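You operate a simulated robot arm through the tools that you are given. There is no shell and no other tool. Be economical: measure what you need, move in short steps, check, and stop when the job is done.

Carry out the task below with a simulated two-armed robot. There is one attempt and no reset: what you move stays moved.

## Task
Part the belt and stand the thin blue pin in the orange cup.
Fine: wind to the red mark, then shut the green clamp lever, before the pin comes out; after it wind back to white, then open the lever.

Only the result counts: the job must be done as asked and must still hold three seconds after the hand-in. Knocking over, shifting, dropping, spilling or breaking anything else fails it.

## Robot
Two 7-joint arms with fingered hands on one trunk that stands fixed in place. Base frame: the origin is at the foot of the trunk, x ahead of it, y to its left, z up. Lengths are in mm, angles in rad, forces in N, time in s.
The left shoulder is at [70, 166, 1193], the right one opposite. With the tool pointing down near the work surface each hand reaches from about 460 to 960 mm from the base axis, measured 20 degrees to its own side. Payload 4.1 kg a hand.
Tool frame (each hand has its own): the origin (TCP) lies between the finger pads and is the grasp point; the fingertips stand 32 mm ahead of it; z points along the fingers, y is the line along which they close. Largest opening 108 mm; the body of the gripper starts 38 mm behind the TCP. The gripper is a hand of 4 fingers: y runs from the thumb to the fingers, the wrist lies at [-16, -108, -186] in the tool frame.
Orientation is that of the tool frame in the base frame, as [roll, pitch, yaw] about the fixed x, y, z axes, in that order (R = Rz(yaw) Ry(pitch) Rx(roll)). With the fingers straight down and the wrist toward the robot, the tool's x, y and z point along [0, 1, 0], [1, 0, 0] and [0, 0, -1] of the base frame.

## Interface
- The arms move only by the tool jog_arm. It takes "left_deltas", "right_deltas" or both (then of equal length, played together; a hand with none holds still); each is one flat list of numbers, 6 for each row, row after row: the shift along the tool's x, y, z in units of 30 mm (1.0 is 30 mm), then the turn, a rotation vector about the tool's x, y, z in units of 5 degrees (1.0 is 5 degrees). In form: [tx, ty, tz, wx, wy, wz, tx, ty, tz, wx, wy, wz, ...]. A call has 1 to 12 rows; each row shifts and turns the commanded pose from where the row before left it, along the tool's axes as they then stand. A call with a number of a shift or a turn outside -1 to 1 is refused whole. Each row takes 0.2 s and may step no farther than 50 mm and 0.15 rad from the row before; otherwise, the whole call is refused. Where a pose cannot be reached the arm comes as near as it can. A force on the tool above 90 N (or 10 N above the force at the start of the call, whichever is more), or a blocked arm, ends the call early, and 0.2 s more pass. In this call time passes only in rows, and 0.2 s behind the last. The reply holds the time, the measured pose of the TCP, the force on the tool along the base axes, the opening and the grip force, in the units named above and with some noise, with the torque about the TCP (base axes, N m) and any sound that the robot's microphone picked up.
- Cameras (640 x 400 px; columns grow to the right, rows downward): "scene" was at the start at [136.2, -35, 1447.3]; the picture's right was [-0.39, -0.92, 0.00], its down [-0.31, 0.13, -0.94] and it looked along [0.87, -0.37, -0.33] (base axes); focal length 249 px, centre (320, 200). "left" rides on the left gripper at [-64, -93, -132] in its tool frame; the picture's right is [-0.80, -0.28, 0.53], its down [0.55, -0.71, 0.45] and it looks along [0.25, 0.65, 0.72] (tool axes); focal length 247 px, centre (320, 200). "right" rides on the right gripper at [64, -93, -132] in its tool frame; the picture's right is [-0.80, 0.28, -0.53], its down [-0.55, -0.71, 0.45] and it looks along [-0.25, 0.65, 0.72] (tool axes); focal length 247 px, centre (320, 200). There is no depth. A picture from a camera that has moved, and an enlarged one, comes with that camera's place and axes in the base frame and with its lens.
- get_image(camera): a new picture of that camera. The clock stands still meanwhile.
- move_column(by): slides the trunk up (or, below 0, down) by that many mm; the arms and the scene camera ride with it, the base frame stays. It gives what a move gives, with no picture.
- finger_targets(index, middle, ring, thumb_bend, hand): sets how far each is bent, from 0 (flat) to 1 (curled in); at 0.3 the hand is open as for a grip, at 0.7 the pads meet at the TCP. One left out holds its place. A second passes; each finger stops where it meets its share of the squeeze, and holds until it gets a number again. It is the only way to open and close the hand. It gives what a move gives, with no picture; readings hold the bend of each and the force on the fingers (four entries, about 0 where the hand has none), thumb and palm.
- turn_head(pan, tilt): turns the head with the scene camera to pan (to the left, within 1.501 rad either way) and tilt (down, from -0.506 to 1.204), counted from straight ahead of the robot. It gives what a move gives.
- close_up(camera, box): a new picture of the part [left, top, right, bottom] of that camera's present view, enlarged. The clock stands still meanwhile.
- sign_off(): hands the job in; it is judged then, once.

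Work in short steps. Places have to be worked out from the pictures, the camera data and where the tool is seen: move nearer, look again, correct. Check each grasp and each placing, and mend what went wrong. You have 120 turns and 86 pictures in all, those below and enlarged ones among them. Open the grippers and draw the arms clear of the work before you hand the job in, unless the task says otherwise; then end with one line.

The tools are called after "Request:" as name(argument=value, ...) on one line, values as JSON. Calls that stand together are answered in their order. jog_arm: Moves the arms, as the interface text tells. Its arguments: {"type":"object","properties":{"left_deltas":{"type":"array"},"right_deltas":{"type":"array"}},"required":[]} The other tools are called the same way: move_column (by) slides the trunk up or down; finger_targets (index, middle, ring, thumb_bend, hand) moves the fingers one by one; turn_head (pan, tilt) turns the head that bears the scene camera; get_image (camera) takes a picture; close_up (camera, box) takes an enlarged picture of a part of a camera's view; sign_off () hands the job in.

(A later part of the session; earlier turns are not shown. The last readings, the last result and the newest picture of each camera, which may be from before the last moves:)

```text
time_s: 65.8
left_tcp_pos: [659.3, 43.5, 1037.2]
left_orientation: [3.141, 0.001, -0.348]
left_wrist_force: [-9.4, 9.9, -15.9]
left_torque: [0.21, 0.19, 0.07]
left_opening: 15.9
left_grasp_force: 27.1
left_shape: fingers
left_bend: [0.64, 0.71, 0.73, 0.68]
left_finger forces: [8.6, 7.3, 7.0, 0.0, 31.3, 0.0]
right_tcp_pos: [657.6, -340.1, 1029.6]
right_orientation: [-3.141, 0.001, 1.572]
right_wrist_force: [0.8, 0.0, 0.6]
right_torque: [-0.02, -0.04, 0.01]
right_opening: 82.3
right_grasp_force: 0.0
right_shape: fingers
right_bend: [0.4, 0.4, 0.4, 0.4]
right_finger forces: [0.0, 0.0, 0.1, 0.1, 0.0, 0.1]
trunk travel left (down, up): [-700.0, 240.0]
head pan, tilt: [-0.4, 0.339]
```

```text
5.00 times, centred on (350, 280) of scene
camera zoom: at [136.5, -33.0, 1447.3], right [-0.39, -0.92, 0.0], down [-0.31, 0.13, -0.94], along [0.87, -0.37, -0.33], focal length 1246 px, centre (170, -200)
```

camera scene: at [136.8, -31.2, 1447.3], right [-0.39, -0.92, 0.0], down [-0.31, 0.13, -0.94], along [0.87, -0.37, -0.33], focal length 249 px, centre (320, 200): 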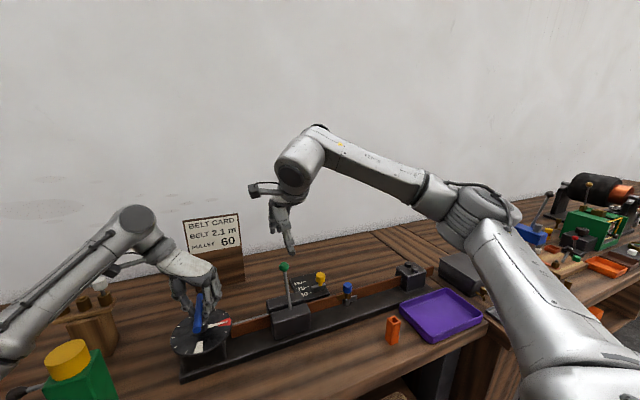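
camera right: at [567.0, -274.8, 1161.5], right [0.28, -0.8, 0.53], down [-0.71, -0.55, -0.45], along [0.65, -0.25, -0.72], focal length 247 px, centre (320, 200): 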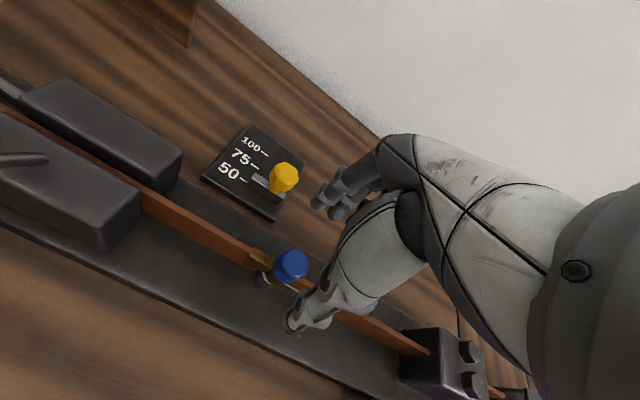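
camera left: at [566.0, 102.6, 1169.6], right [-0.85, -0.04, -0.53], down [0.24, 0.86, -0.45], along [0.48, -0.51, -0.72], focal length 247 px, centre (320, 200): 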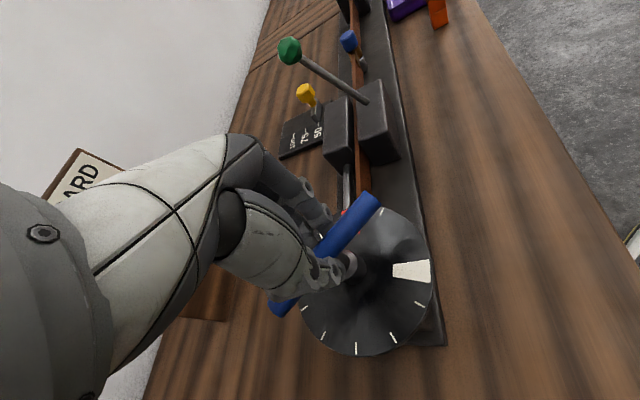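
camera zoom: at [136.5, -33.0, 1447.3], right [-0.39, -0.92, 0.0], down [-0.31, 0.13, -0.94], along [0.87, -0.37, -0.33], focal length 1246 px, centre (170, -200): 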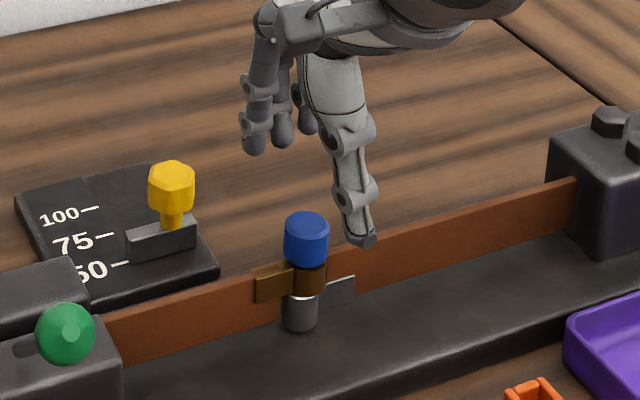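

Head centre is about (660.5,-341,964), ~26 mm wide, and the belt top is about z 944. I go down to TCP z≈981 so the tips stay just above the belt, then close.

Request:
jog_arm(right_deltas=[-0.02, 0.05, 0.55, 0, 0, 0, -0.01, 0.05, 0.55, 0, 0, 0, 0, 0, 0.52, 0, 0, 0])

Request:
finger_targets(hand="right", index=0.65, middle=0.65, ring=0.65, thumb_bend=0.65)

Request:
get_image(camera="right")

```text
time_s: 66.6
left_tcp_pos: [659.3, 42.9, 1037.2]
left_orientation: [3.14, 0.001, -0.346]
left_wrist_force: [-8.4, 9.1, -15.2]
left_torque: [0.19, 0.18, 0.04]
left_opening: 15.5
left_grasp_force: 27.5
left_shape: fingers
left_bend: [0.64, 0.71, 0.73, 0.68]
left_finger forces: [8.6, 7.3, 7.1, 0.0, 31.2, 0.0]
right_tcp_pos: [661.1, -340.5, 981.3]
right_orientation: [3.141, 0.002, 1.571]
right_wrist_force: [0.3, -0.5, -1.4]
right_torque: [0.01, -0.01, 0.0]
right_opening: 81.9
right_grasp_force: 0.0
right_shape: fingers
right_bend: [0.4, 0.4, 0.4, 0.4]
right_finger forces: [0.0, 0.0, 0.0, 0.0, 0.0, 0.1]
trunk travel left (down, up): [-700.0, 240.0]
head pan, tilt: [-0.4, 0.339]
```

```text
time_s: 67.6
left_tcp_pos: [659.8, 42.2, 1036.7]
left_orientation: [3.14, -0.001, -0.348]
left_wrist_force: [-9.7, 9.7, -14.3]
left_torque: [0.17, 0.17, 0.05]
left_opening: 16.0
left_grasp_force: 27.1
left_shape: fingers
left_bend: [0.64, 0.71, 0.73, 0.68]
left_finger forces: [8.4, 7.1, 7.2, 0.0, 31.3, 0.0]
right_tcp_pos: [661.5, -340.1, 981.9]
right_orientation: [-3.141, 0.002, 1.573]
right_wrist_force: [-0.9, -0.1, 0.3]
right_torque: [-0.03, 0.02, -0.02]
right_opening: 22.7
right_grasp_force: 3.0
right_shape: fingers
right_bend: [0.64, 0.63, 0.65, 0.62]
right_finger forces: [1.1, 1.7, 0.1, 0.0, 2.7, 0.1]
trunk travel left (down, up): [-700.0, 240.0]
head pan, tilt: [-0.4, 0.339]
```

```text
38 pictures are left
camera right: at [570.3, -275.2, 1113.3], right [0.28, -0.8, 0.53], down [-0.71, -0.55, -0.45], along [0.65, -0.25, -0.72], focal length 247 px, centre (320, 200)
```

right: 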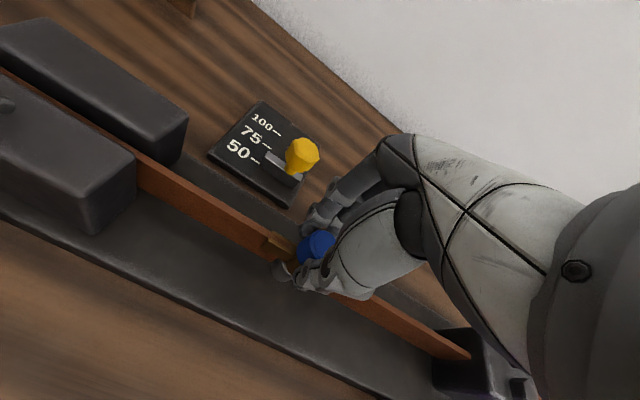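

Both sides touch the head evenly at 23 mm. I tighten.

Request:
finger_targets(hand="right", index=0.72, middle=0.72, ring=0.72, thumb_bend=0.72)

Request:
jog_arm(right_deltas=[0, 0, -0.15, 0, 0, 0, 0, 0, -0.2, 0, 0, 0])

Request:
close_up(camera="scene", box=[300, 240, 400, 320])

```text
time_s: 68.6
left_tcp_pos: [659.1, 43.0, 1037.7]
left_orientation: [3.141, 0.001, -0.346]
left_wrist_force: [-10.7, 10.6, -14.1]
left_torque: [0.18, 0.19, 0.06]
left_opening: 15.6
left_grasp_force: 27.5
left_shape: fingers
left_bend: [0.64, 0.71, 0.73, 0.68]
left_finger forces: [8.2, 7.2, 7.2, 0.0, 31.4, 0.0]
right_tcp_pos: [661.5, -339.5, 982.1]
right_orientation: [-3.141, 0.001, 1.574]
right_wrist_force: [1.7, -0.1, -1.8]
right_torque: [-0.02, -0.09, 0.02]
right_opening: 20.5
right_grasp_force: 11.7
right_shape: fingers
right_bend: [0.71, 0.65, 0.72, 0.62]
right_finger forces: [6.0, 7.2, 0.0, 0.1, 10.9, 0.1]
trunk travel left (down, up): [-700.0, 240.0]
head pan, tilt: [-0.4, 0.339]
```

```text
time_s: 69.2
left_tcp_pos: [659.1, 43.3, 1037.8]
left_orientation: [3.139, 0.0, -0.347]
left_wrist_force: [-9.7, 10.1, -13.2]
left_torque: [0.21, 0.19, 0.04]
left_opening: 15.7
left_grasp_force: 27.3
left_shape: fingers
left_bend: [0.64, 0.71, 0.73, 0.68]
left_finger forces: [8.4, 7.3, 7.1, 0.0, 31.5, 0.0]
right_tcp_pos: [662.1, -339.9, 992.5]
right_orientation: [-3.14, 0.001, 1.573]
right_wrist_force: [-0.6, 0.6, 0.2]
right_torque: [0.03, -0.01, -0.01]
right_opening: 20.7
right_grasp_force: 11.3
right_shape: fingers
right_bend: [0.71, 0.66, 0.72, 0.62]
right_finger forces: [5.8, 6.1, 0.0, 0.1, 11.5, 0.1]
trunk travel left (down, up): [-700.0, 240.0]
head pan, tilt: [-0.4, 0.339]
```

```text
5.00 times, centred on (350, 280) of scene
camera zoom: at [136.5, -32.9, 1447.3], right [-0.39, -0.92, 0.0], down [-0.31, 0.13, -0.94], along [0.87, -0.37, -0.33], focal length 1246 px, centre (170, -200)
```

zoom: 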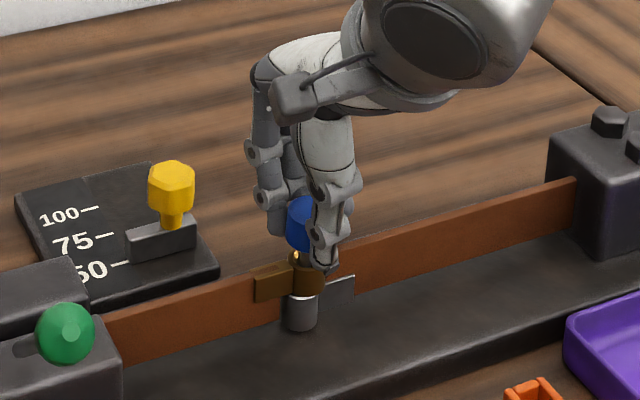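

The pin slides up freely. I keep lifting straight up.

Request:
jog_arm(right_deltas=[0, 0, -0.4, 0, 0, 0, 0, 0, -0.5, 0, 0, 0, 0, 0, -0.5, 0, 0, 0, 0, 0, -0.6, 0, 0, 0, 0, 0, -0.6, 0, 0, 0])

Request:
close_up(camera="scene", box=[300, 220, 420, 350])

Request:
get_image(camera="right")

```text
time_s: 70.4
left_tcp_pos: [660.4, 43.0, 1038.7]
left_orientation: [3.14, 0.001, -0.348]
left_wrist_force: [-9.7, 10.2, -14.5]
left_torque: [0.21, 0.16, 0.04]
left_opening: 15.7
left_grasp_force: 26.7
left_shape: fingers
left_bend: [0.64, 0.71, 0.73, 0.68]
left_finger forces: [8.4, 7.2, 7.2, 0.1, 31.4, 0.0]
right_tcp_pos: [661.7, -342.2, 1071.6]
right_orientation: [-3.139, 0.002, 1.572]
right_wrist_force: [0.4, 0.5, -1.2]
right_torque: [0.0, 0.0, 0.0]
right_opening: 20.4
right_grasp_force: 11.3
right_shape: fingers
right_bend: [0.71, 0.66, 0.72, 0.62]
right_finger forces: [5.8, 6.3, 0.1, 0.0, 11.4, 0.0]
trunk travel left (down, up): [-700.0, 240.0]
head pan, tilt: [-0.4, 0.339]
```

```text
3.08 times, centred on (360, 285) of scene
camera zoom: at [136.5, -32.9, 1447.2], right [-0.39, -0.92, 0.0], down [-0.31, 0.13, -0.94], along [0.87, -0.37, -0.33], focal length 767 px, centre (197, -62)
```

zoom: 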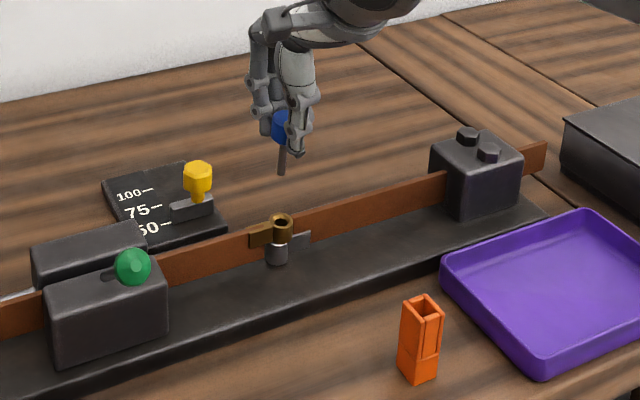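

```text
35 pictures are left
camera right: at [570.6, -275.6, 1202.6], right [0.28, -0.8, 0.53], down [-0.71, -0.55, -0.45], along [0.65, -0.25, -0.72], focal length 247 px, centre (320, 200)
```

right: 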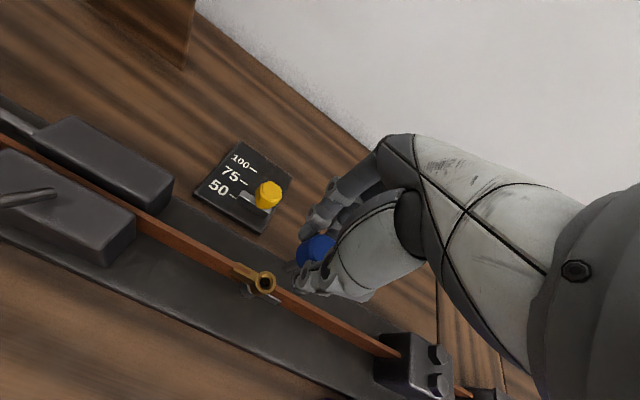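

The pin is fully out and the belt is parted. I carry it above the cup, near (510,-390), keeping height.

Request:
jog_arm(right_deltas=[-0.267, -0.845, 0, 0, 0, 0, -0.267, -0.845, 0, 0, 0, 0, -0.267, -0.845, 0, 0, 0, 0, -0.267, -0.845, 0, 0, 0, 0, -0.267, -0.845, 0, 0, 0, 0, -0.267, -0.845, 0, 0, 0, 0])

Request:
close_up(camera="scene", box=[330, 230, 450, 360])

Request:
get_image(camera="right")

```text
time_s: 71.8
left_tcp_pos: [658.6, 43.2, 1037.2]
left_orientation: [3.14, 0.0, -0.347]
left_wrist_force: [-9.8, 10.7, -13.0]
left_torque: [0.22, 0.19, 0.02]
left_opening: 15.4
left_grasp_force: 27.0
left_shape: fingers
left_bend: [0.64, 0.71, 0.73, 0.68]
left_finger forces: [8.1, 7.2, 7.2, 0.0, 31.6, 0.0]
right_tcp_pos: [509.2, -387.8, 1069.3]
right_orientation: [-3.14, 0.001, 1.572]
right_wrist_force: [-0.1, -0.4, -0.6]
right_torque: [0.01, 0.02, 0.03]
right_opening: 20.3
right_grasp_force: 11.3
right_shape: fingers
right_bend: [0.71, 0.66, 0.72, 0.62]
right_finger forces: [5.8, 6.5, 0.0, 0.0, 11.3, 0.0]
trunk travel left (down, up): [-700.0, 240.0]
head pan, tilt: [-0.4, 0.339]
```

```text
3.08 times, centred on (390, 295) of scene
camera zoom: at [136.6, -33.1, 1447.2], right [-0.39, -0.92, 0.0], down [-0.31, 0.13, -0.94], along [0.87, -0.37, -0.33], focal length 767 px, centre (105, -92)
```

zoom: 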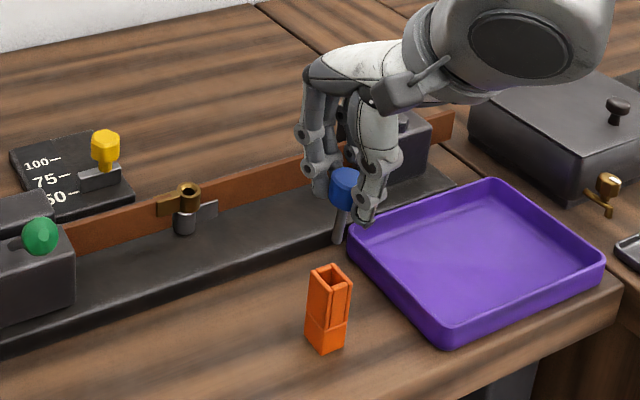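

```text
33 pictures are left
camera right: at [417.9, -323.4, 1201.3], right [0.28, -0.8, 0.53], down [-0.71, -0.55, -0.45], along [0.65, -0.25, -0.72], focal length 247 px, centre (320, 200)
```

right: 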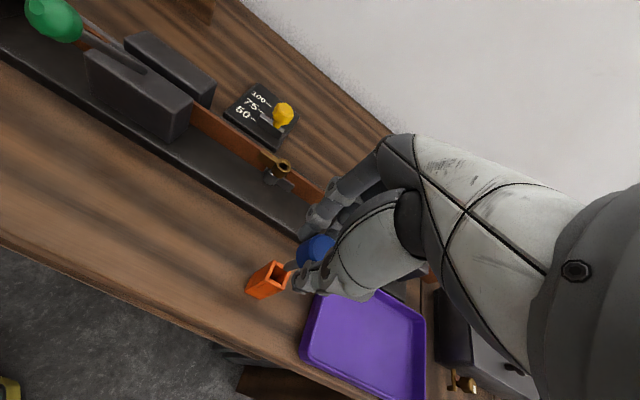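

The pin hangs vertical, tip near (511,-389,1001); the cup rim reads about (519,-394,958). I shift +8,-5 and lower 25 mm, then check.

Request:
jog_arm(right_deltas=[-0.08, 0.13, 0.4, 0, 0, 0, -0.08, 0.13, 0.4, 0, 0, 0])

Request:
close_up(camera="scene", box=[360, 270, 430, 350])

Request:
close_up(camera="right", box=[230, 200, 350, 320])

```text
time_s: 72.4
left_tcp_pos: [659.4, 42.6, 1037.0]
left_orientation: [3.139, 0.0, -0.347]
left_wrist_force: [-8.3, 9.5, -14.7]
left_torque: [0.19, 0.13, 0.03]
left_opening: 15.4
left_grasp_force: 28.0
left_shape: fingers
left_bend: [0.64, 0.71, 0.73, 0.68]
left_finger forces: [8.4, 7.4, 7.1, 0.0, 31.6, 0.0]
right_tcp_pos: [517.2, -393.9, 1046.8]
right_orientation: [3.142, 0.0, 1.573]
right_wrist_force: [-0.8, -0.9, -0.3]
right_torque: [-0.01, -0.01, -0.02]
right_opening: 20.1
right_grasp_force: 12.0
right_shape: fingers
right_bend: [0.71, 0.66, 0.72, 0.62]
right_finger forces: [6.0, 6.5, 0.1, 0.0, 11.5, 0.0]
trunk travel left (down, up): [-700.0, 240.0]
head pan, tilt: [-0.4, 0.339]
```

```text
5.00 times, centred on (395, 310) of scene
camera zoom: at [136.6, -33.0, 1447.3], right [-0.39, -0.92, 0.0], down [-0.31, 0.13, -0.94], along [0.87, -0.37, -0.33], focal length 1246 px, centre (-55, -350)
```

zoom: 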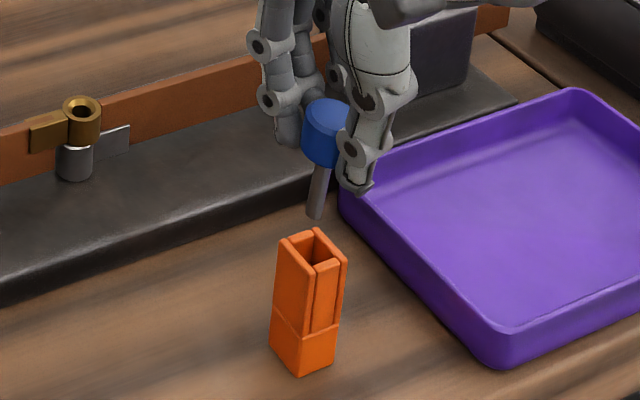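

```text
3.33 times, centred on (290, 260) of right
camera zoom: at [426.3, -328.3, 1178.2], right [0.28, -0.8, 0.53], down [-0.71, -0.55, -0.45], along [0.65, -0.25, -0.72], focal length 823 px, centre (420, 0)
```

zoom: 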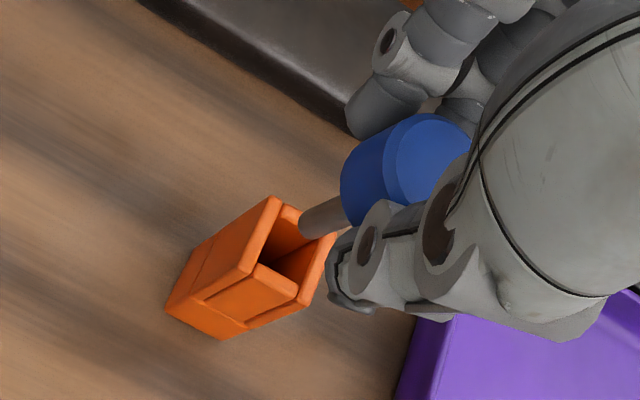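

Tip and opening compare to about (+1.5,-4) mm of offset, with tip ~25 mm above the rim. I correct, lower 18 mm and check again.

Request:
jog_arm(right_deltas=[-0.06, 0.03, 0.3, 0, 0, 0, -0.06, 0.02, 0.3, 0, 0, 0])

Request:
close_up(camera="scene", box=[370, 280, 420, 340])

Request:
close_up(camera="right", box=[240, 210, 330, 300])

```text
time_s: 73.0
left_tcp_pos: [660.4, 41.7, 1037.6]
left_orientation: [3.14, 0.0, -0.348]
left_wrist_force: [-7.5, 9.1, -14.2]
left_torque: [0.2, 0.13, 0.0]
left_opening: 15.6
left_grasp_force: 27.1
left_shape: fingers
left_bend: [0.64, 0.71, 0.73, 0.68]
left_finger forces: [8.4, 7.5, 7.3, 0.1, 31.5, 0.0]
right_tcp_pos: [519.0, -398.0, 1027.9]
right_orientation: [-3.142, 0.0, 1.572]
right_wrist_force: [0.1, 0.3, 0.2]
right_torque: [-0.03, -0.03, 0.05]
right_opening: 20.2
right_grasp_force: 11.8
right_shape: fingers
right_bend: [0.71, 0.66, 0.72, 0.62]
right_finger forces: [5.9, 6.4, 0.0, 0.0, 11.5, 0.1]
trunk travel left (down, up): [-700.0, 240.0]
head pan, tilt: [-0.4, 0.339]
```

```text
6.67 times, centred on (395, 310) of scene
camera zoom: at [136.6, -33.1, 1447.3], right [-0.39, -0.92, 0.0], down [-0.31, 0.13, -0.94], along [0.87, -0.37, -0.33], focal length 1662 px, centre (-180, -533)
```

zoom: 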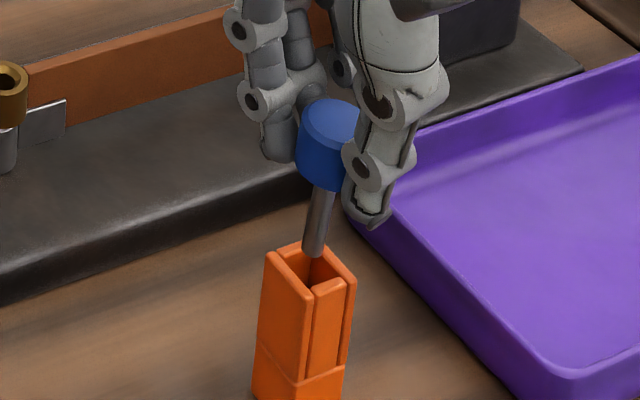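

```text
4.44 times, centred on (285, 255) of right
camera zoom: at [428.0, -331.9, 1160.5], right [0.28, -0.8, 0.53], down [-0.71, -0.55, -0.45], along [0.65, -0.25, -0.72], focal length 1098 px, centre (476, -44)
```

zoom: 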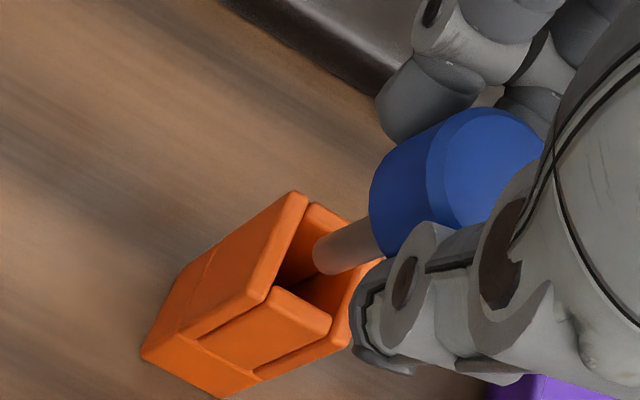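

Nearly centred in both views. I nudge 1.5 mm to the right (−y), lower 14 mm so the tip enters, and check force and view.

Request:
jog_arm(right_deltas=[-0.05, 0.025, 0.15, 0, 0, 0, 0, 0, 0.3, 0, 0, 0])

Request:
close_up(camera="scene", box=[370, 280, 420, 340])

Request:
close_up(camera="right", box=[240, 210, 330, 300])

```text
time_s: 73.6
left_tcp_pos: [659.2, 42.8, 1037.4]
left_orientation: [3.14, -0.001, -0.347]
left_wrist_force: [-7.1, 9.9, -13.2]
left_torque: [0.22, 0.14, 0.02]
left_opening: 15.5
left_grasp_force: 27.8
left_shape: fingers
left_bend: [0.64, 0.71, 0.73, 0.68]
left_finger forces: [8.3, 7.4, 7.2, 0.0, 31.5, 0.1]
right_tcp_pos: [519.8, -397.9, 1014.1]
right_orientation: [3.141, 0.0, 1.574]
right_wrist_force: [-0.6, 0.5, -0.5]
right_torque: [0.0, -0.01, 0.0]
right_opening: 20.2
right_grasp_force: 12.0
right_shape: fingers
right_bend: [0.71, 0.66, 0.72, 0.62]
right_finger forces: [5.9, 6.5, 0.1, 0.0, 11.4, 0.1]
trunk travel left (down, up): [-700.0, 240.0]
head pan, tilt: [-0.4, 0.339]
```

```text
6.67 times, centred on (395, 310) of scene
camera zoom: at [136.6, -33.0, 1447.3], right [-0.39, -0.92, 0.0], down [-0.31, 0.13, -0.94], along [0.87, -0.37, -0.33], focal length 1662 px, centre (-180, -533)
```

zoom: 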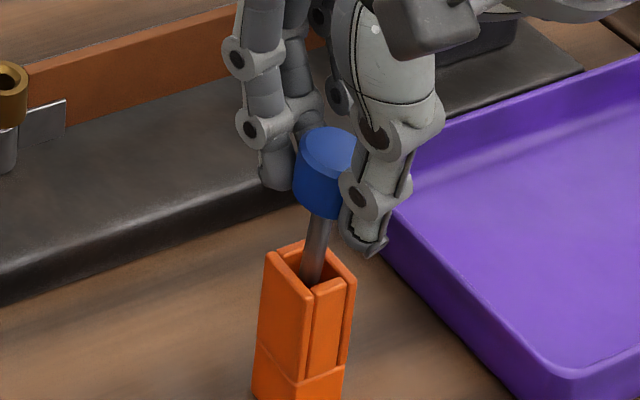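

```text
4.44 times, centred on (285, 255) of right
camera zoom: at [428.8, -333.2, 1146.7], right [0.28, -0.8, 0.53], down [-0.71, -0.55, -0.45], along [0.65, -0.25, -0.72], focal length 1098 px, centre (476, -44)
```

zoom: 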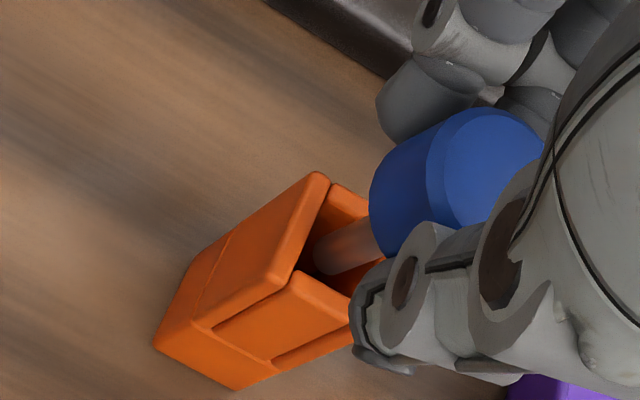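

The tip is inside the opening, with no force. I shift 1.2 mm −y to centre it and lower 14 mm more.

Request:
jog_arm(right_deltas=[-0.04, 0, 0.2, 0, 0, 0, 0, 0, 0.25, 0, 0, 0])

Request:
close_up(camera="scene", box=[370, 280, 420, 340])

Request:
close_up(camera="right", box=[240, 200, 340, 300])

```text
time_s: 74.2
left_tcp_pos: [660.4, 42.4, 1037.5]
left_orientation: [3.139, 0.001, -0.347]
left_wrist_force: [-7.6, 10.1, -13.4]
left_torque: [0.18, 0.14, 0.03]
left_opening: 15.3
left_grasp_force: 27.1
left_shape: fingers
left_bend: [0.64, 0.71, 0.73, 0.68]
left_finger forces: [8.5, 7.4, 7.3, 0.1, 31.4, 0.0]
right_tcp_pos: [520.8, -400.3, 1001.4]
right_orientation: [-3.139, 0.001, 1.572]
right_wrist_force: [0.0, -0.2, -0.6]
right_torque: [-0.01, -0.01, 0.01]
right_opening: 20.0
right_grasp_force: 12.2
right_shape: fingers
right_bend: [0.71, 0.66, 0.72, 0.62]
right_finger forces: [5.9, 6.6, 0.0, 0.1, 11.3, 0.1]
trunk travel left (down, up): [-700.0, 240.0]
head pan, tilt: [-0.4, 0.339]
```

```text
6.67 times, centred on (395, 310) of scene
camera zoom: at [136.6, -33.0, 1447.3], right [-0.39, -0.92, 0.0], down [-0.31, 0.13, -0.94], along [0.87, -0.37, -0.33], focal length 1662 px, centre (-180, -533)
```

zoom: 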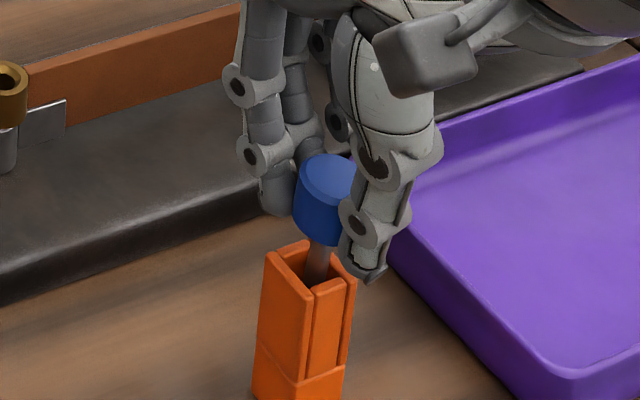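

```text
4.00 times, centred on (290, 250) of right
camera zoom: at [428.9, -334.9, 1133.5], right [0.28, -0.8, 0.53], down [-0.71, -0.55, -0.45], along [0.65, -0.25, -0.72], focal length 988 px, centre (440, 0)
```

zoom: 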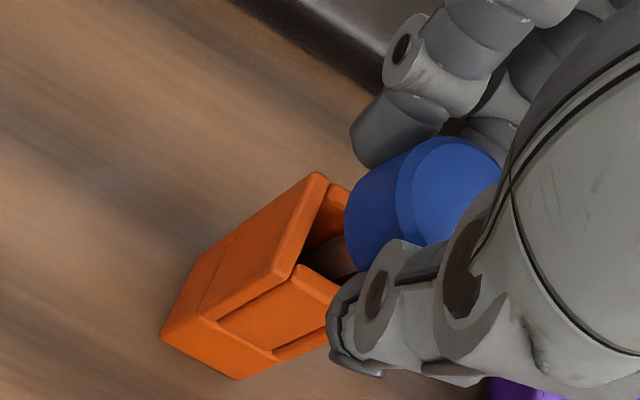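

The shaft is well inside; head about 12 mm above the rim and the thumb tip near the cup's corner. I lower 6 mm more, then release gently.

Request:
jog_arm(right_deltas=[0, 0, 0.2, 0, 0, 0])

Request:
finger_targets(hand="right", index=0.6, middle=0.6, ring=0.6, thumb_bend=0.58)

Request:
close_up(camera="scene", box=[370, 280, 420, 340])

```text
time_s: 74.6
left_tcp_pos: [659.0, 42.9, 1037.9]
left_orientation: [3.141, 0.002, -0.346]
left_wrist_force: [-7.8, 9.7, -14.2]
left_torque: [0.18, 0.15, 0.02]
left_opening: 15.3
left_grasp_force: 26.7
left_shape: fingers
left_bend: [0.64, 0.71, 0.73, 0.68]
left_finger forces: [8.3, 7.3, 7.4, 0.0, 31.5, 0.0]
right_tcp_pos: [521.7, -400.6, 996.3]
right_orientation: [3.141, 0.0, 1.573]
right_wrist_force: [-0.5, 1.2, -0.5]
right_torque: [0.0, 0.0, -0.04]
right_opening: 20.1
right_grasp_force: 12.0
right_shape: fingers
right_bend: [0.71, 0.66, 0.72, 0.62]
right_finger forces: [5.9, 6.5, 0.0, 0.1, 11.4, 0.0]
trunk travel left (down, up): [-700.0, 240.0]
head pan, tilt: [-0.4, 0.339]
```

```text
time_s: 75.6
left_tcp_pos: [659.8, 42.5, 1038.0]
left_orientation: [3.14, -0.001, -0.347]
left_wrist_force: [-8.6, 9.7, -13.0]
left_torque: [0.2, 0.11, -0.02]
left_opening: 15.6
left_grasp_force: 27.5
left_shape: fingers
left_bend: [0.64, 0.71, 0.73, 0.68]
left_finger forces: [8.3, 7.4, 7.2, 0.0, 31.4, 0.0]
right_tcp_pos: [519.0, -399.9, 995.5]
right_orientation: [3.14, 0.0, 1.572]
right_wrist_force: [0.1, -0.4, 0.2]
right_torque: [0.02, -0.01, 0.02]
right_opening: 32.6
right_grasp_force: 0.0
right_shape: fingers
right_bend: [0.6, 0.6, 0.6, 0.57]
right_finger forces: [0.0, 0.0, 0.0, 0.1, 0.0, 0.0]
trunk travel left (down, up): [-700.0, 240.0]
head pan, tilt: [-0.4, 0.339]
```

```text
6.67 times, centred on (395, 310) of scene
camera zoom: at [136.6, -33.0, 1447.3], right [-0.39, -0.92, 0.0], down [-0.31, 0.13, -0.94], along [0.87, -0.37, -0.33], focal length 1662 px, centre (-180, -533)
```

zoom: 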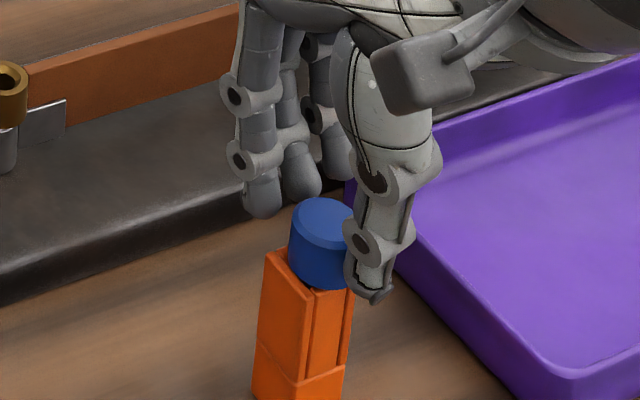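

The pin dropped and its head sits on the rim. I open wider and lift straight away.

Request:
finger_targets(hand="right", index=0.4, middle=0.4, ring=0.4, thumb_bend=0.4)

Request:
jog_arm(right_deltas=[0, 0, -0.6, 0, 0, 0, 0, 0, -0.9, 0, 0, 0, 0, 0, -0.9, 0, 0, 0, 0, 0, -0.9, 0, 0, 0, 0, 0, -0.9, 0, 0, 0])

Request:
close_up(camera="scene", box=[330, 240, 450, 360])

Request:
close_up(camera="right", box=[220, 180, 380, 340])

```text
time_s: 76.6
left_tcp_pos: [659.3, 43.1, 1037.6]
left_orientation: [3.14, 0.0, -0.346]
left_wrist_force: [-7.9, 9.9, -13.4]
left_torque: [0.19, 0.13, 0.01]
left_opening: 15.5
left_grasp_force: 27.7
left_shape: fingers
left_bend: [0.64, 0.71, 0.73, 0.68]
left_finger forces: [8.4, 7.4, 7.3, 0.0, 31.6, 0.0]
right_tcp_pos: [520.5, -400.4, 995.6]
right_orientation: [3.141, 0.001, 1.572]
right_wrist_force: [0.1, -0.6, 0.0]
right_torque: [-0.03, -0.02, 0.0]
right_opening: 81.9
right_grasp_force: 0.0
right_shape: fingers
right_bend: [0.4, 0.4, 0.4, 0.4]
right_finger forces: [0.0, 0.0, 0.0, 0.0, 0.0, 0.1]
trunk travel left (down, up): [-700.0, 240.0]
head pan, tilt: [-0.4, 0.339]
```

```text
time_s: 77.8
left_tcp_pos: [659.9, 43.6, 1037.2]
left_orientation: [3.14, 0.0, -0.348]
left_wrist_force: [-8.5, 8.8, -12.9]
left_torque: [0.21, 0.14, 0.03]
left_opening: 15.3
left_grasp_force: 27.4
left_shape: fingers
left_bend: [0.64, 0.71, 0.73, 0.68]
left_finger forces: [8.3, 7.4, 7.3, 0.0, 31.5, 0.1]
right_tcp_pos: [520.4, -400.8, 1121.4]
right_orientation: [-3.14, -0.001, 1.57]
right_wrist_force: [-0.1, 0.2, 1.0]
right_torque: [0.03, -0.02, -0.02]
right_opening: 82.0
right_grasp_force: 0.0
right_shape: fingers
right_bend: [0.4, 0.4, 0.4, 0.4]
right_finger forces: [0.0, 0.0, 0.0, 0.0, 0.0, 0.1]
trunk travel left (down, up): [-700.0, 240.0]
head pan, tilt: [-0.4, 0.339]
```

```text
3.33 times, centred on (390, 300) of scene
camera zoom: at [136.6, -32.9, 1447.2], right [-0.39, -0.92, 0.0], down [-0.31, 0.13, -0.94], along [0.87, -0.37, -0.33], focal length 831 px, centre (87, -133)
```

zoom: 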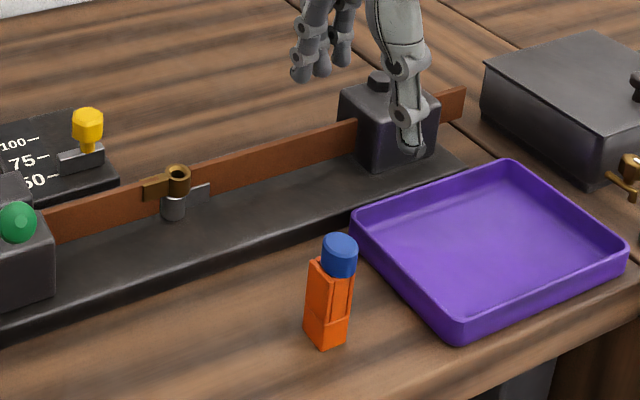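

```text
2.50 times, centred on (300, 260) of right
camera zoom: at [428.8, -335.6, 1253.1], right [0.28, -0.8, 0.53], down [-0.71, -0.55, -0.45], along [0.65, -0.25, -0.72], focal length 617 px, centre (370, 50)
```

zoom: 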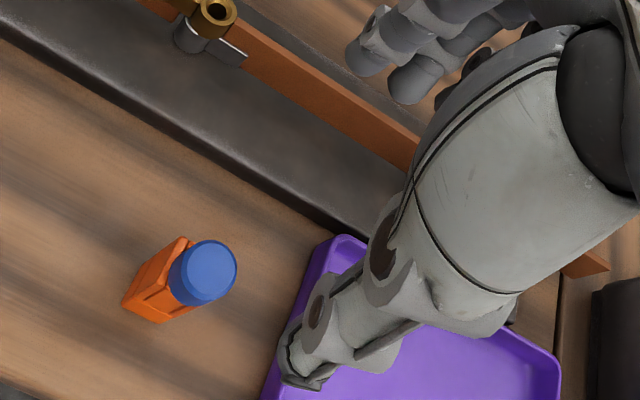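

The pin stands in the cup. Next is winding back to white: I turn the left hand counter-clockwise, watching the torque.

Request:
jog_arm(left_deltas=[0, 0, 0, 0, 0, -1, 0, 0, 0, 0, 0, -1, 0, 0, 0, 0, 0, -1, 0, 0, 0, 0, 0, -1, 0, 0, 0, 0, 0, -1, 0, 0, 0, 0, 0, -1, 0, 0, 0, 0, 0, -1, 0, 0, 0, 0, 0, -1, 0, 0, 0, 0, 0, -1, 0, 0, 0, 0, 0, -1, 0, 0, 0, 0, 0, -1, 0, 0, 0, 0, 0, -1])

Request:
close_up(camera="scene", box=[140, 240, 390, 370])

```text
time_s: 80.4
left_tcp_pos: [662.2, 42.5, 1037.5]
left_orientation: [-3.14, 0.004, 0.701]
left_wrist_force: [7.9, 5.1, -5.3]
left_torque: [0.26, -0.22, -0.17]
left_opening: 15.0
left_grasp_force: 26.5
left_shape: fingers
left_bend: [0.64, 0.71, 0.73, 0.68]
left_finger forces: [9.4, 8.5, 10.5, 0.1, 24.5, 0.0]
right_tcp_pos: [522.2, -402.0, 1119.3]
right_orientation: [-3.14, 0.0, 1.574]
right_wrist_force: [0.0, -1.3, -0.7]
right_torque: [-0.02, -0.01, -0.02]
right_opening: 82.3
right_grasp_force: 0.1
right_shape: fingers
right_bend: [0.4, 0.4, 0.4, 0.4]
right_finger forces: [0.0, 0.0, 0.0, 0.0, 0.1, 0.1]
trunk travel left (down, up): [-700.0, 240.0]
head pan, tilt: [-0.4, 0.339]
```

```text
2.56 times, centred on (265, 305) of scene
camera zoom: at [138.8, -33.7, 1447.1], right [-0.39, -0.92, 0.0], down [-0.31, 0.13, -0.94], along [0.87, -0.37, -0.33], focal length 638 px, centre (461, -69)
```

zoom: 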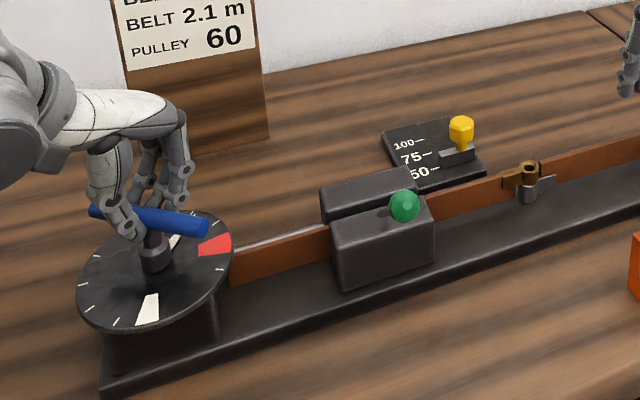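

It winds back smoothly. I continue with 120° more.

Request:
jog_arm(left_deltas=[0, 0, 0, 0, 0, -1, 0, 0, 0, 0, 0, -1, 0, 0, 0, 0, 0, -1, 0, 0, 0, 0, 0, -1, 0, 0, 0, 0, 0, -1, 0, 0, 0, 0, 0, -1, 0, 0, 0, 0, 0, -1, 0, 0, 0, 0, 0, -1, 0, 0, 0, 0, 0, -1, 0, 0, 0, 0, 0, -1, 0, 0, 0, 0, 0, -1, 0, 0, 0, 0, 0, -1])

Request:
jog_arm(left_deltas=[0, 0, 0, 0, 0, -1, 0, 0, 0, 0, 0, -1, 0, 0, 0, 0, 0, -1, 0, 0, 0, 0, 0, -1, 0, 0, 0, 0, 0, -1, 0, 0, 0, 0, 0, -1, 0, 0, 0, 0, 0, -1, 0, 0, 0, 0, 0, -1, 0, 0, 0, 0, 0, -1, 0, 0, 0, 0, 0, -1, 0, 0, 0, 0, 0, -1, 0, 0, 0, 0, 0, -1])

Request:
get_image(camera="left")

```text
time_s: 83.0
left_tcp_pos: [660.8, 44.4, 1037.7]
left_orientation: [-3.138, 0.002, 1.751]
left_wrist_force: [8.6, 20.2, -2.1]
left_torque: [0.59, -0.17, -0.17]
left_opening: 14.6
left_grasp_force: 28.3
left_shape: fingers
left_bend: [0.62, 0.67, 0.73, 0.69]
left_finger forces: [11.9, 11.0, 14.0, 0.0, 21.0, 0.0]
right_tcp_pos: [522.7, -400.2, 1121.0]
right_orientation: [-3.139, 0.002, 1.572]
right_wrist_force: [0.7, -0.7, 0.2]
right_torque: [0.02, 0.01, 0.0]
right_opening: 82.0
right_grasp_force: 0.0
right_shape: fingers
right_bend: [0.4, 0.4, 0.4, 0.4]
right_finger forces: [0.0, 0.0, 0.1, 0.0, 0.0, 0.0]
trunk travel left (down, up): [-700.0, 240.0]
head pan, tilt: [-0.4, 0.339]
```

```text
time_s: 85.6
left_tcp_pos: [659.6, 43.2, 1038.2]
left_orientation: [-3.137, 0.0, 2.796]
left_wrist_force: [-2.4, 18.5, -8.9]
left_torque: [0.48, 0.19, -0.17]
left_opening: 15.3
left_grasp_force: 30.6
left_shape: fingers
left_bend: [0.61, 0.65, 0.73, 0.69]
left_finger forces: [13.3, 11.9, 13.3, 0.0, 21.8, 0.1]
right_tcp_pos: [520.6, -400.0, 1120.9]
right_orientation: [3.141, 0.001, 1.573]
right_wrist_force: [-0.2, -0.2, 0.6]
right_torque: [0.0, -0.03, 0.0]
right_opening: 82.1
right_grasp_force: 0.0
right_shape: fingers
right_bend: [0.4, 0.4, 0.4, 0.4]
right_finger forces: [0.0, 0.1, 0.0, 0.1, 0.1, 0.0]
trunk travel left (down, up): [-700.0, 240.0]
head pan, tilt: [-0.4, 0.339]
```

```text
20 pictures are left
camera left: at [689.8, -66.1, 1170.2], right [0.65, -0.54, -0.53], down [-0.76, -0.48, -0.45], along [-0.02, 0.69, -0.72], focal length 247 px, centre (320, 200)
```

left: 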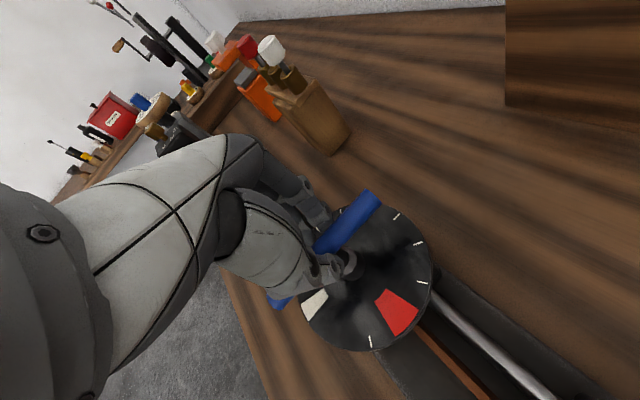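

20 pictures left, so I ration them. I turn 30° more to the left hand's limit, then release, lift, and swing back 180° to regrip.

Request:
jog_arm(left_deltas=[0, 0, 0, 0, 0, -1, 0, 0, 0, 0, 0, -1, 0, 0, 0, 0, 0, -1, 0, 0, 0, 0, 0, -1, 0, 0, 0, 0, 0, -1, 0, 0, 0, 0, 0, -1])

Request:
finger_targets(hand="left", index=0.35, middle=0.35, ring=0.35, thumb_bend=0.35)

Request:
jog_arm(left_deltas=[0, 0, -0.8, 0, 0, 0, 0, 0, -0.8, 0, 0, 0, 0, 0, -0.5, 0, 0, 1, 0, 0, 0, 0, 0, 1, 0, 0, 0, 0, 0, 1, 0, 0, 0, 0, 0, 1, 0, 0, 0, 0, 0, 1, 0, 0, 0, 0, 0, 1, 0, 0, 0, 0, 0, 1, 0, 0, 0, 0, 0, 1, 0, 0, 0, 0, 0, 1, 0, 0, 0, 0, 0, 1])

Request:
jog_arm(left_deltas=[0, 0, 0, 0, 0, 1, 0, 0, 0, 0, 0, 1, 0, 0, 0, 0, 0, 1, 0, 0, 0, 0, 0, 1, 0, 0, 0, 0, 0, 1, 0, 0, 0, 0, 0, 1, 0, 0, 0, 0, 0, 1, 0, 0, 0, 0, 0, 1, 0, 0, 0, 0, 0, 1, 0, 0, 0, 0, 0, 1, 0, 0, 0, 0, 0, 1, 0, 0, 0, 0, 0, 1])

Request:
jog_arm(left_deltas=[0, 0, 0, 0, 0, 1, 0, 0, 0, 0, 0, 1, 0, 0, 0, 0, 0, 1, 0, 0, 0, 0, 0, 1, 0, 0, 0, 0, 0, 1, 0, 0, 0, 0, 0, 1, 0, 0, 0, 0, 0, 1, 0, 0, 0, 0, 0, 1, 0, 0, 0, 0, 0, 1, 0, 0, 0, 0, 0, 1, 0, 0, 0, 0, 0, 1, 0, 0, 0, 0, 0, 1])

Request:
get_image(camera="left")

```text
time_s: 87.0
left_tcp_pos: [660.3, 43.2, 1037.5]
left_orientation: [-3.14, -0.002, -2.964]
left_wrist_force: [-1.7, 15.2, -9.8]
left_torque: [0.33, 0.22, -0.11]
left_opening: 15.1
left_grasp_force: 30.2
left_shape: fingers
left_bend: [0.6, 0.65, 0.73, 0.69]
left_finger forces: [12.9, 11.3, 12.8, 0.0, 23.7, 0.1]
right_tcp_pos: [520.5, -400.1, 1119.9]
right_orientation: [-3.139, 0.002, 1.571]
right_wrist_force: [-1.0, 0.1, 0.3]
right_torque: [0.0, 0.01, -0.01]
right_opening: 81.9
right_grasp_force: 0.1
right_shape: fingers
right_bend: [0.4, 0.4, 0.4, 0.4]
right_finger forces: [0.1, 0.0, 0.0, 0.0, 0.0, 0.0]
trunk travel left (down, up): [-700.0, 240.0]
head pan, tilt: [-0.4, 0.339]
```

```text
time_s: 88.0
left_tcp_pos: [659.8, 41.5, 1039.2]
left_orientation: [3.141, 0.0, -2.964]
left_wrist_force: [-0.4, 0.7, 0.3]
left_torque: [0.03, 0.0, 0.02]
left_opening: 95.3
left_grasp_force: 0.2
left_shape: fingers
left_bend: [0.35, 0.35, 0.35, 0.35]
left_finger forces: [0.0, 0.0, 0.0, 0.1, 0.1, 0.1]
right_tcp_pos: [520.4, -403.1, 1120.0]
right_orientation: [-3.141, -0.001, 1.571]
right_wrist_force: [-0.5, -0.7, 0.3]
right_torque: [0.01, -0.01, 0.0]
right_opening: 82.0
right_grasp_force: 0.1
right_shape: fingers
right_bend: [0.4, 0.4, 0.4, 0.4]
right_finger forces: [0.0, 0.1, 0.1, 0.0, 0.1, 0.0]
trunk travel left (down, up): [-700.0, 240.0]
head pan, tilt: [-0.4, 0.339]
```

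```text
time_s: 90.6
left_tcp_pos: [659.8, 41.6, 1100.9]
left_orientation: [-3.139, 0.0, 2.443]
left_wrist_force: [0.1, 0.5, -0.4]
left_torque: [-0.02, 0.02, 0.02]
left_opening: 95.6
left_grasp_force: 0.0
left_shape: fingers
left_bend: [0.35, 0.35, 0.35, 0.35]
left_finger forces: [0.0, 0.1, 0.1, 0.0, 0.0, 0.1]
right_tcp_pos: [519.4, -401.6, 1120.1]
right_orientation: [-3.141, 0.001, 1.572]
right_wrist_force: [-0.2, -0.4, -0.1]
right_torque: [-0.03, 0.01, -0.01]
right_opening: 82.1
right_grasp_force: 0.2
right_shape: fingers
right_bend: [0.4, 0.4, 0.4, 0.4]
right_finger forces: [0.1, 0.0, 0.0, 0.0, 0.0, 0.0]
trunk travel left (down, up): [-700.0, 240.0]
head pan, tilt: [-0.4, 0.339]
```

```text
time_s: 93.2
left_tcp_pos: [659.8, 42.7, 1102.2]
left_orientation: [-3.141, 0.002, 1.394]
left_wrist_force: [-0.1, -0.7, -0.6]
left_torque: [-0.03, 0.05, 0.02]
left_opening: 95.2
left_grasp_force: 0.1
left_shape: fingers
left_bend: [0.35, 0.35, 0.35, 0.35]
left_finger forces: [0.0, 0.0, 0.0, 0.0, 0.1, 0.0]
right_tcp_pos: [519.7, -402.1, 1120.9]
right_orientation: [-3.142, -0.002, 1.57]
right_wrist_force: [-0.4, 0.2, -0.2]
right_torque: [0.0, 0.0, 0.01]
right_opening: 81.9
right_grasp_force: 0.1
right_shape: fingers
right_bend: [0.4, 0.4, 0.4, 0.4]
right_finger forces: [0.0, 0.0, 0.1, 0.1, 0.0, 0.0]
trunk travel left (down, up): [-700.0, 240.0]
head pan, tilt: [-0.4, 0.339]
```

```text
time_s: 95.8
left_tcp_pos: [661.4, 40.6, 1102.2]
left_orientation: [3.141, -0.001, 0.35]
left_wrist_force: [-0.4, -0.9, 0.0]
left_torque: [-0.01, 0.0, -0.02]
left_opening: 95.1
left_grasp_force: 0.0
left_shape: fingers
left_bend: [0.35, 0.35, 0.35, 0.35]
left_finger forces: [0.0, 0.1, 0.1, 0.0, 0.0, 0.1]
right_tcp_pos: [520.1, -401.9, 1120.2]
right_orientation: [-3.141, 0.0, 1.573]
right_wrist_force: [0.4, 0.3, -0.3]
right_torque: [0.01, 0.01, 0.01]
right_opening: 82.0
right_grasp_force: 0.1
right_shape: fingers
right_bend: [0.4, 0.4, 0.4, 0.4]
right_finger forces: [0.1, 0.0, 0.1, 0.0, 0.1, 0.0]
trunk travel left (down, up): [-700.0, 240.0]
head pan, tilt: [-0.4, 0.339]
```

```text
19 pictures are left
camera left: at [568.1, 104.7, 1233.5], right [-0.85, -0.01, -0.53], down [0.27, 0.85, -0.45], along [0.46, -0.53, -0.72], focal length 247 px, centre (320, 200)
```

left: 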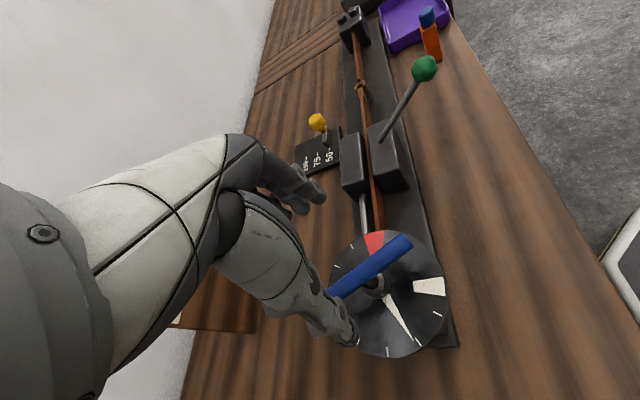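

The needle is about 55–58° from white and the hand is lined up across the bar. I go down, grip, and turn 45° counter-clockwise.

Request:
jog_arm(left_deltas=[0, 0, 0.75, 0, 0, -0.4, 0, 0, 0.75, 0, 0, -0.4, 0, 0, 0.63, 0, 0, 0])

Request:
finger_targets(hand="left", index=0.85, middle=0.85, ring=0.85, thumb_bend=0.85)

Request:
jog_arm(left_deltas=[0, 0, 0, 0, 0, -1, 0, 0, 0, 0, 0, -1, 0, 0, 0, 0, 0, -1, 0, 0, 0, 0, 0, -1, 0, 0, 0, 0, 0, -1, 0, 0, 0, 0, 0, -1, 0, 0, 0, 0, 0, -1, 0, 0, 0, 0, 0, -1, 0, 0, 0, 0, 0, -1])

Request:
close_up(camera="left", box=[220, 130, 460, 370])

```text
time_s: 96.6
left_tcp_pos: [659.9, 42.6, 1035.6]
left_orientation: [3.14, -0.001, 0.421]
left_wrist_force: [-0.7, 0.7, -0.7]
left_torque: [0.01, -0.01, 0.01]
left_opening: 95.5
left_grasp_force: 0.0
left_shape: fingers
left_bend: [0.35, 0.35, 0.35, 0.35]
left_finger forces: [0.0, 0.0, 0.0, 0.0, 0.0, 0.0]
right_tcp_pos: [520.0, -402.2, 1120.7]
right_orientation: [-3.14, 0.0, 1.572]
right_wrist_force: [0.3, 0.1, 0.0]
right_torque: [0.01, 0.02, 0.01]
right_opening: 82.2
right_grasp_force: 0.0
right_shape: fingers
right_bend: [0.4, 0.4, 0.4, 0.4]
right_finger forces: [0.0, 0.0, 0.0, 0.0, 0.0, 0.1]
trunk travel left (down, up): [-700.0, 240.0]
head pan, tilt: [-0.4, 0.339]
```

```text
time_s: 97.6
left_tcp_pos: [660.4, 40.7, 1034.2]
left_orientation: [-3.139, 0.003, 0.42]
left_wrist_force: [-6.3, -2.5, -20.4]
left_torque: [-0.08, 0.26, -0.1]
left_opening: 11.6
left_grasp_force: 27.3
left_shape: fingers
left_bend: [0.72, 0.72, 0.72, 0.67]
left_finger forces: [10.4, 10.2, 7.9, 0.1, 26.8, 0.0]
right_tcp_pos: [519.9, -403.4, 1119.2]
right_orientation: [-3.141, -0.002, 1.57]
right_wrist_force: [0.6, 0.9, 0.1]
right_torque: [0.02, -0.03, -0.01]
right_opening: 82.0
right_grasp_force: 0.0
right_shape: fingers
right_bend: [0.4, 0.4, 0.4, 0.4]
right_finger forces: [0.0, 0.1, 0.1, 0.0, 0.1, 0.1]
trunk travel left (down, up): [-700.0, 240.0]
head pan, tilt: [-0.4, 0.339]
```

```text
time_s: 99.6
left_tcp_pos: [663.0, 42.9, 1035.3]
left_orientation: [-3.139, 0.001, 1.209]
left_wrist_force: [2.7, 1.4, -24.4]
left_torque: [-0.12, -0.07, -0.13]
left_opening: 11.9
left_grasp_force: 27.2
left_shape: fingers
left_bend: [0.72, 0.72, 0.72, 0.67]
left_finger forces: [10.5, 10.3, 8.7, 0.1, 25.7, 0.0]
right_tcp_pos: [522.7, -401.6, 1118.7]
right_orientation: [-3.14, 0.001, 1.573]
right_wrist_force: [0.2, 0.2, 0.2]
right_torque: [0.0, -0.02, -0.01]
right_opening: 82.0
right_grasp_force: 0.0
right_shape: fingers
right_bend: [0.4, 0.4, 0.4, 0.4]
right_finger forces: [0.0, 0.0, 0.1, 0.0, 0.0, 0.0]
trunk travel left (down, up): [-700.0, 240.0]
head pan, tilt: [-0.4, 0.339]
```

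```text
1.67 times, centred on (340, 250) of left
camera zoom: at [554.5, 13.6, 1168.0], right [-0.55, -0.65, -0.53], down [-0.47, 0.76, -0.45], along [0.69, 0.0, -0.72], focal length 412 px, centre (287, 117)
```

zoom: 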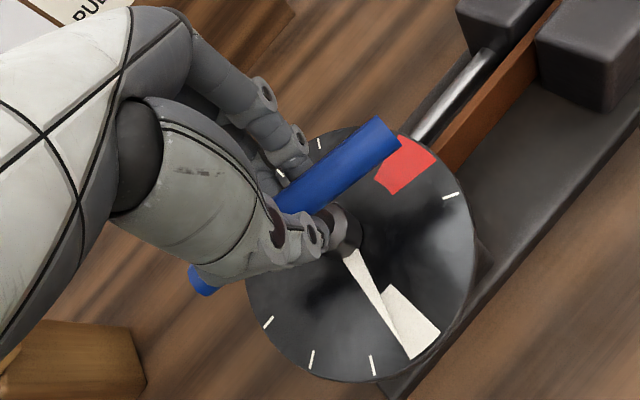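

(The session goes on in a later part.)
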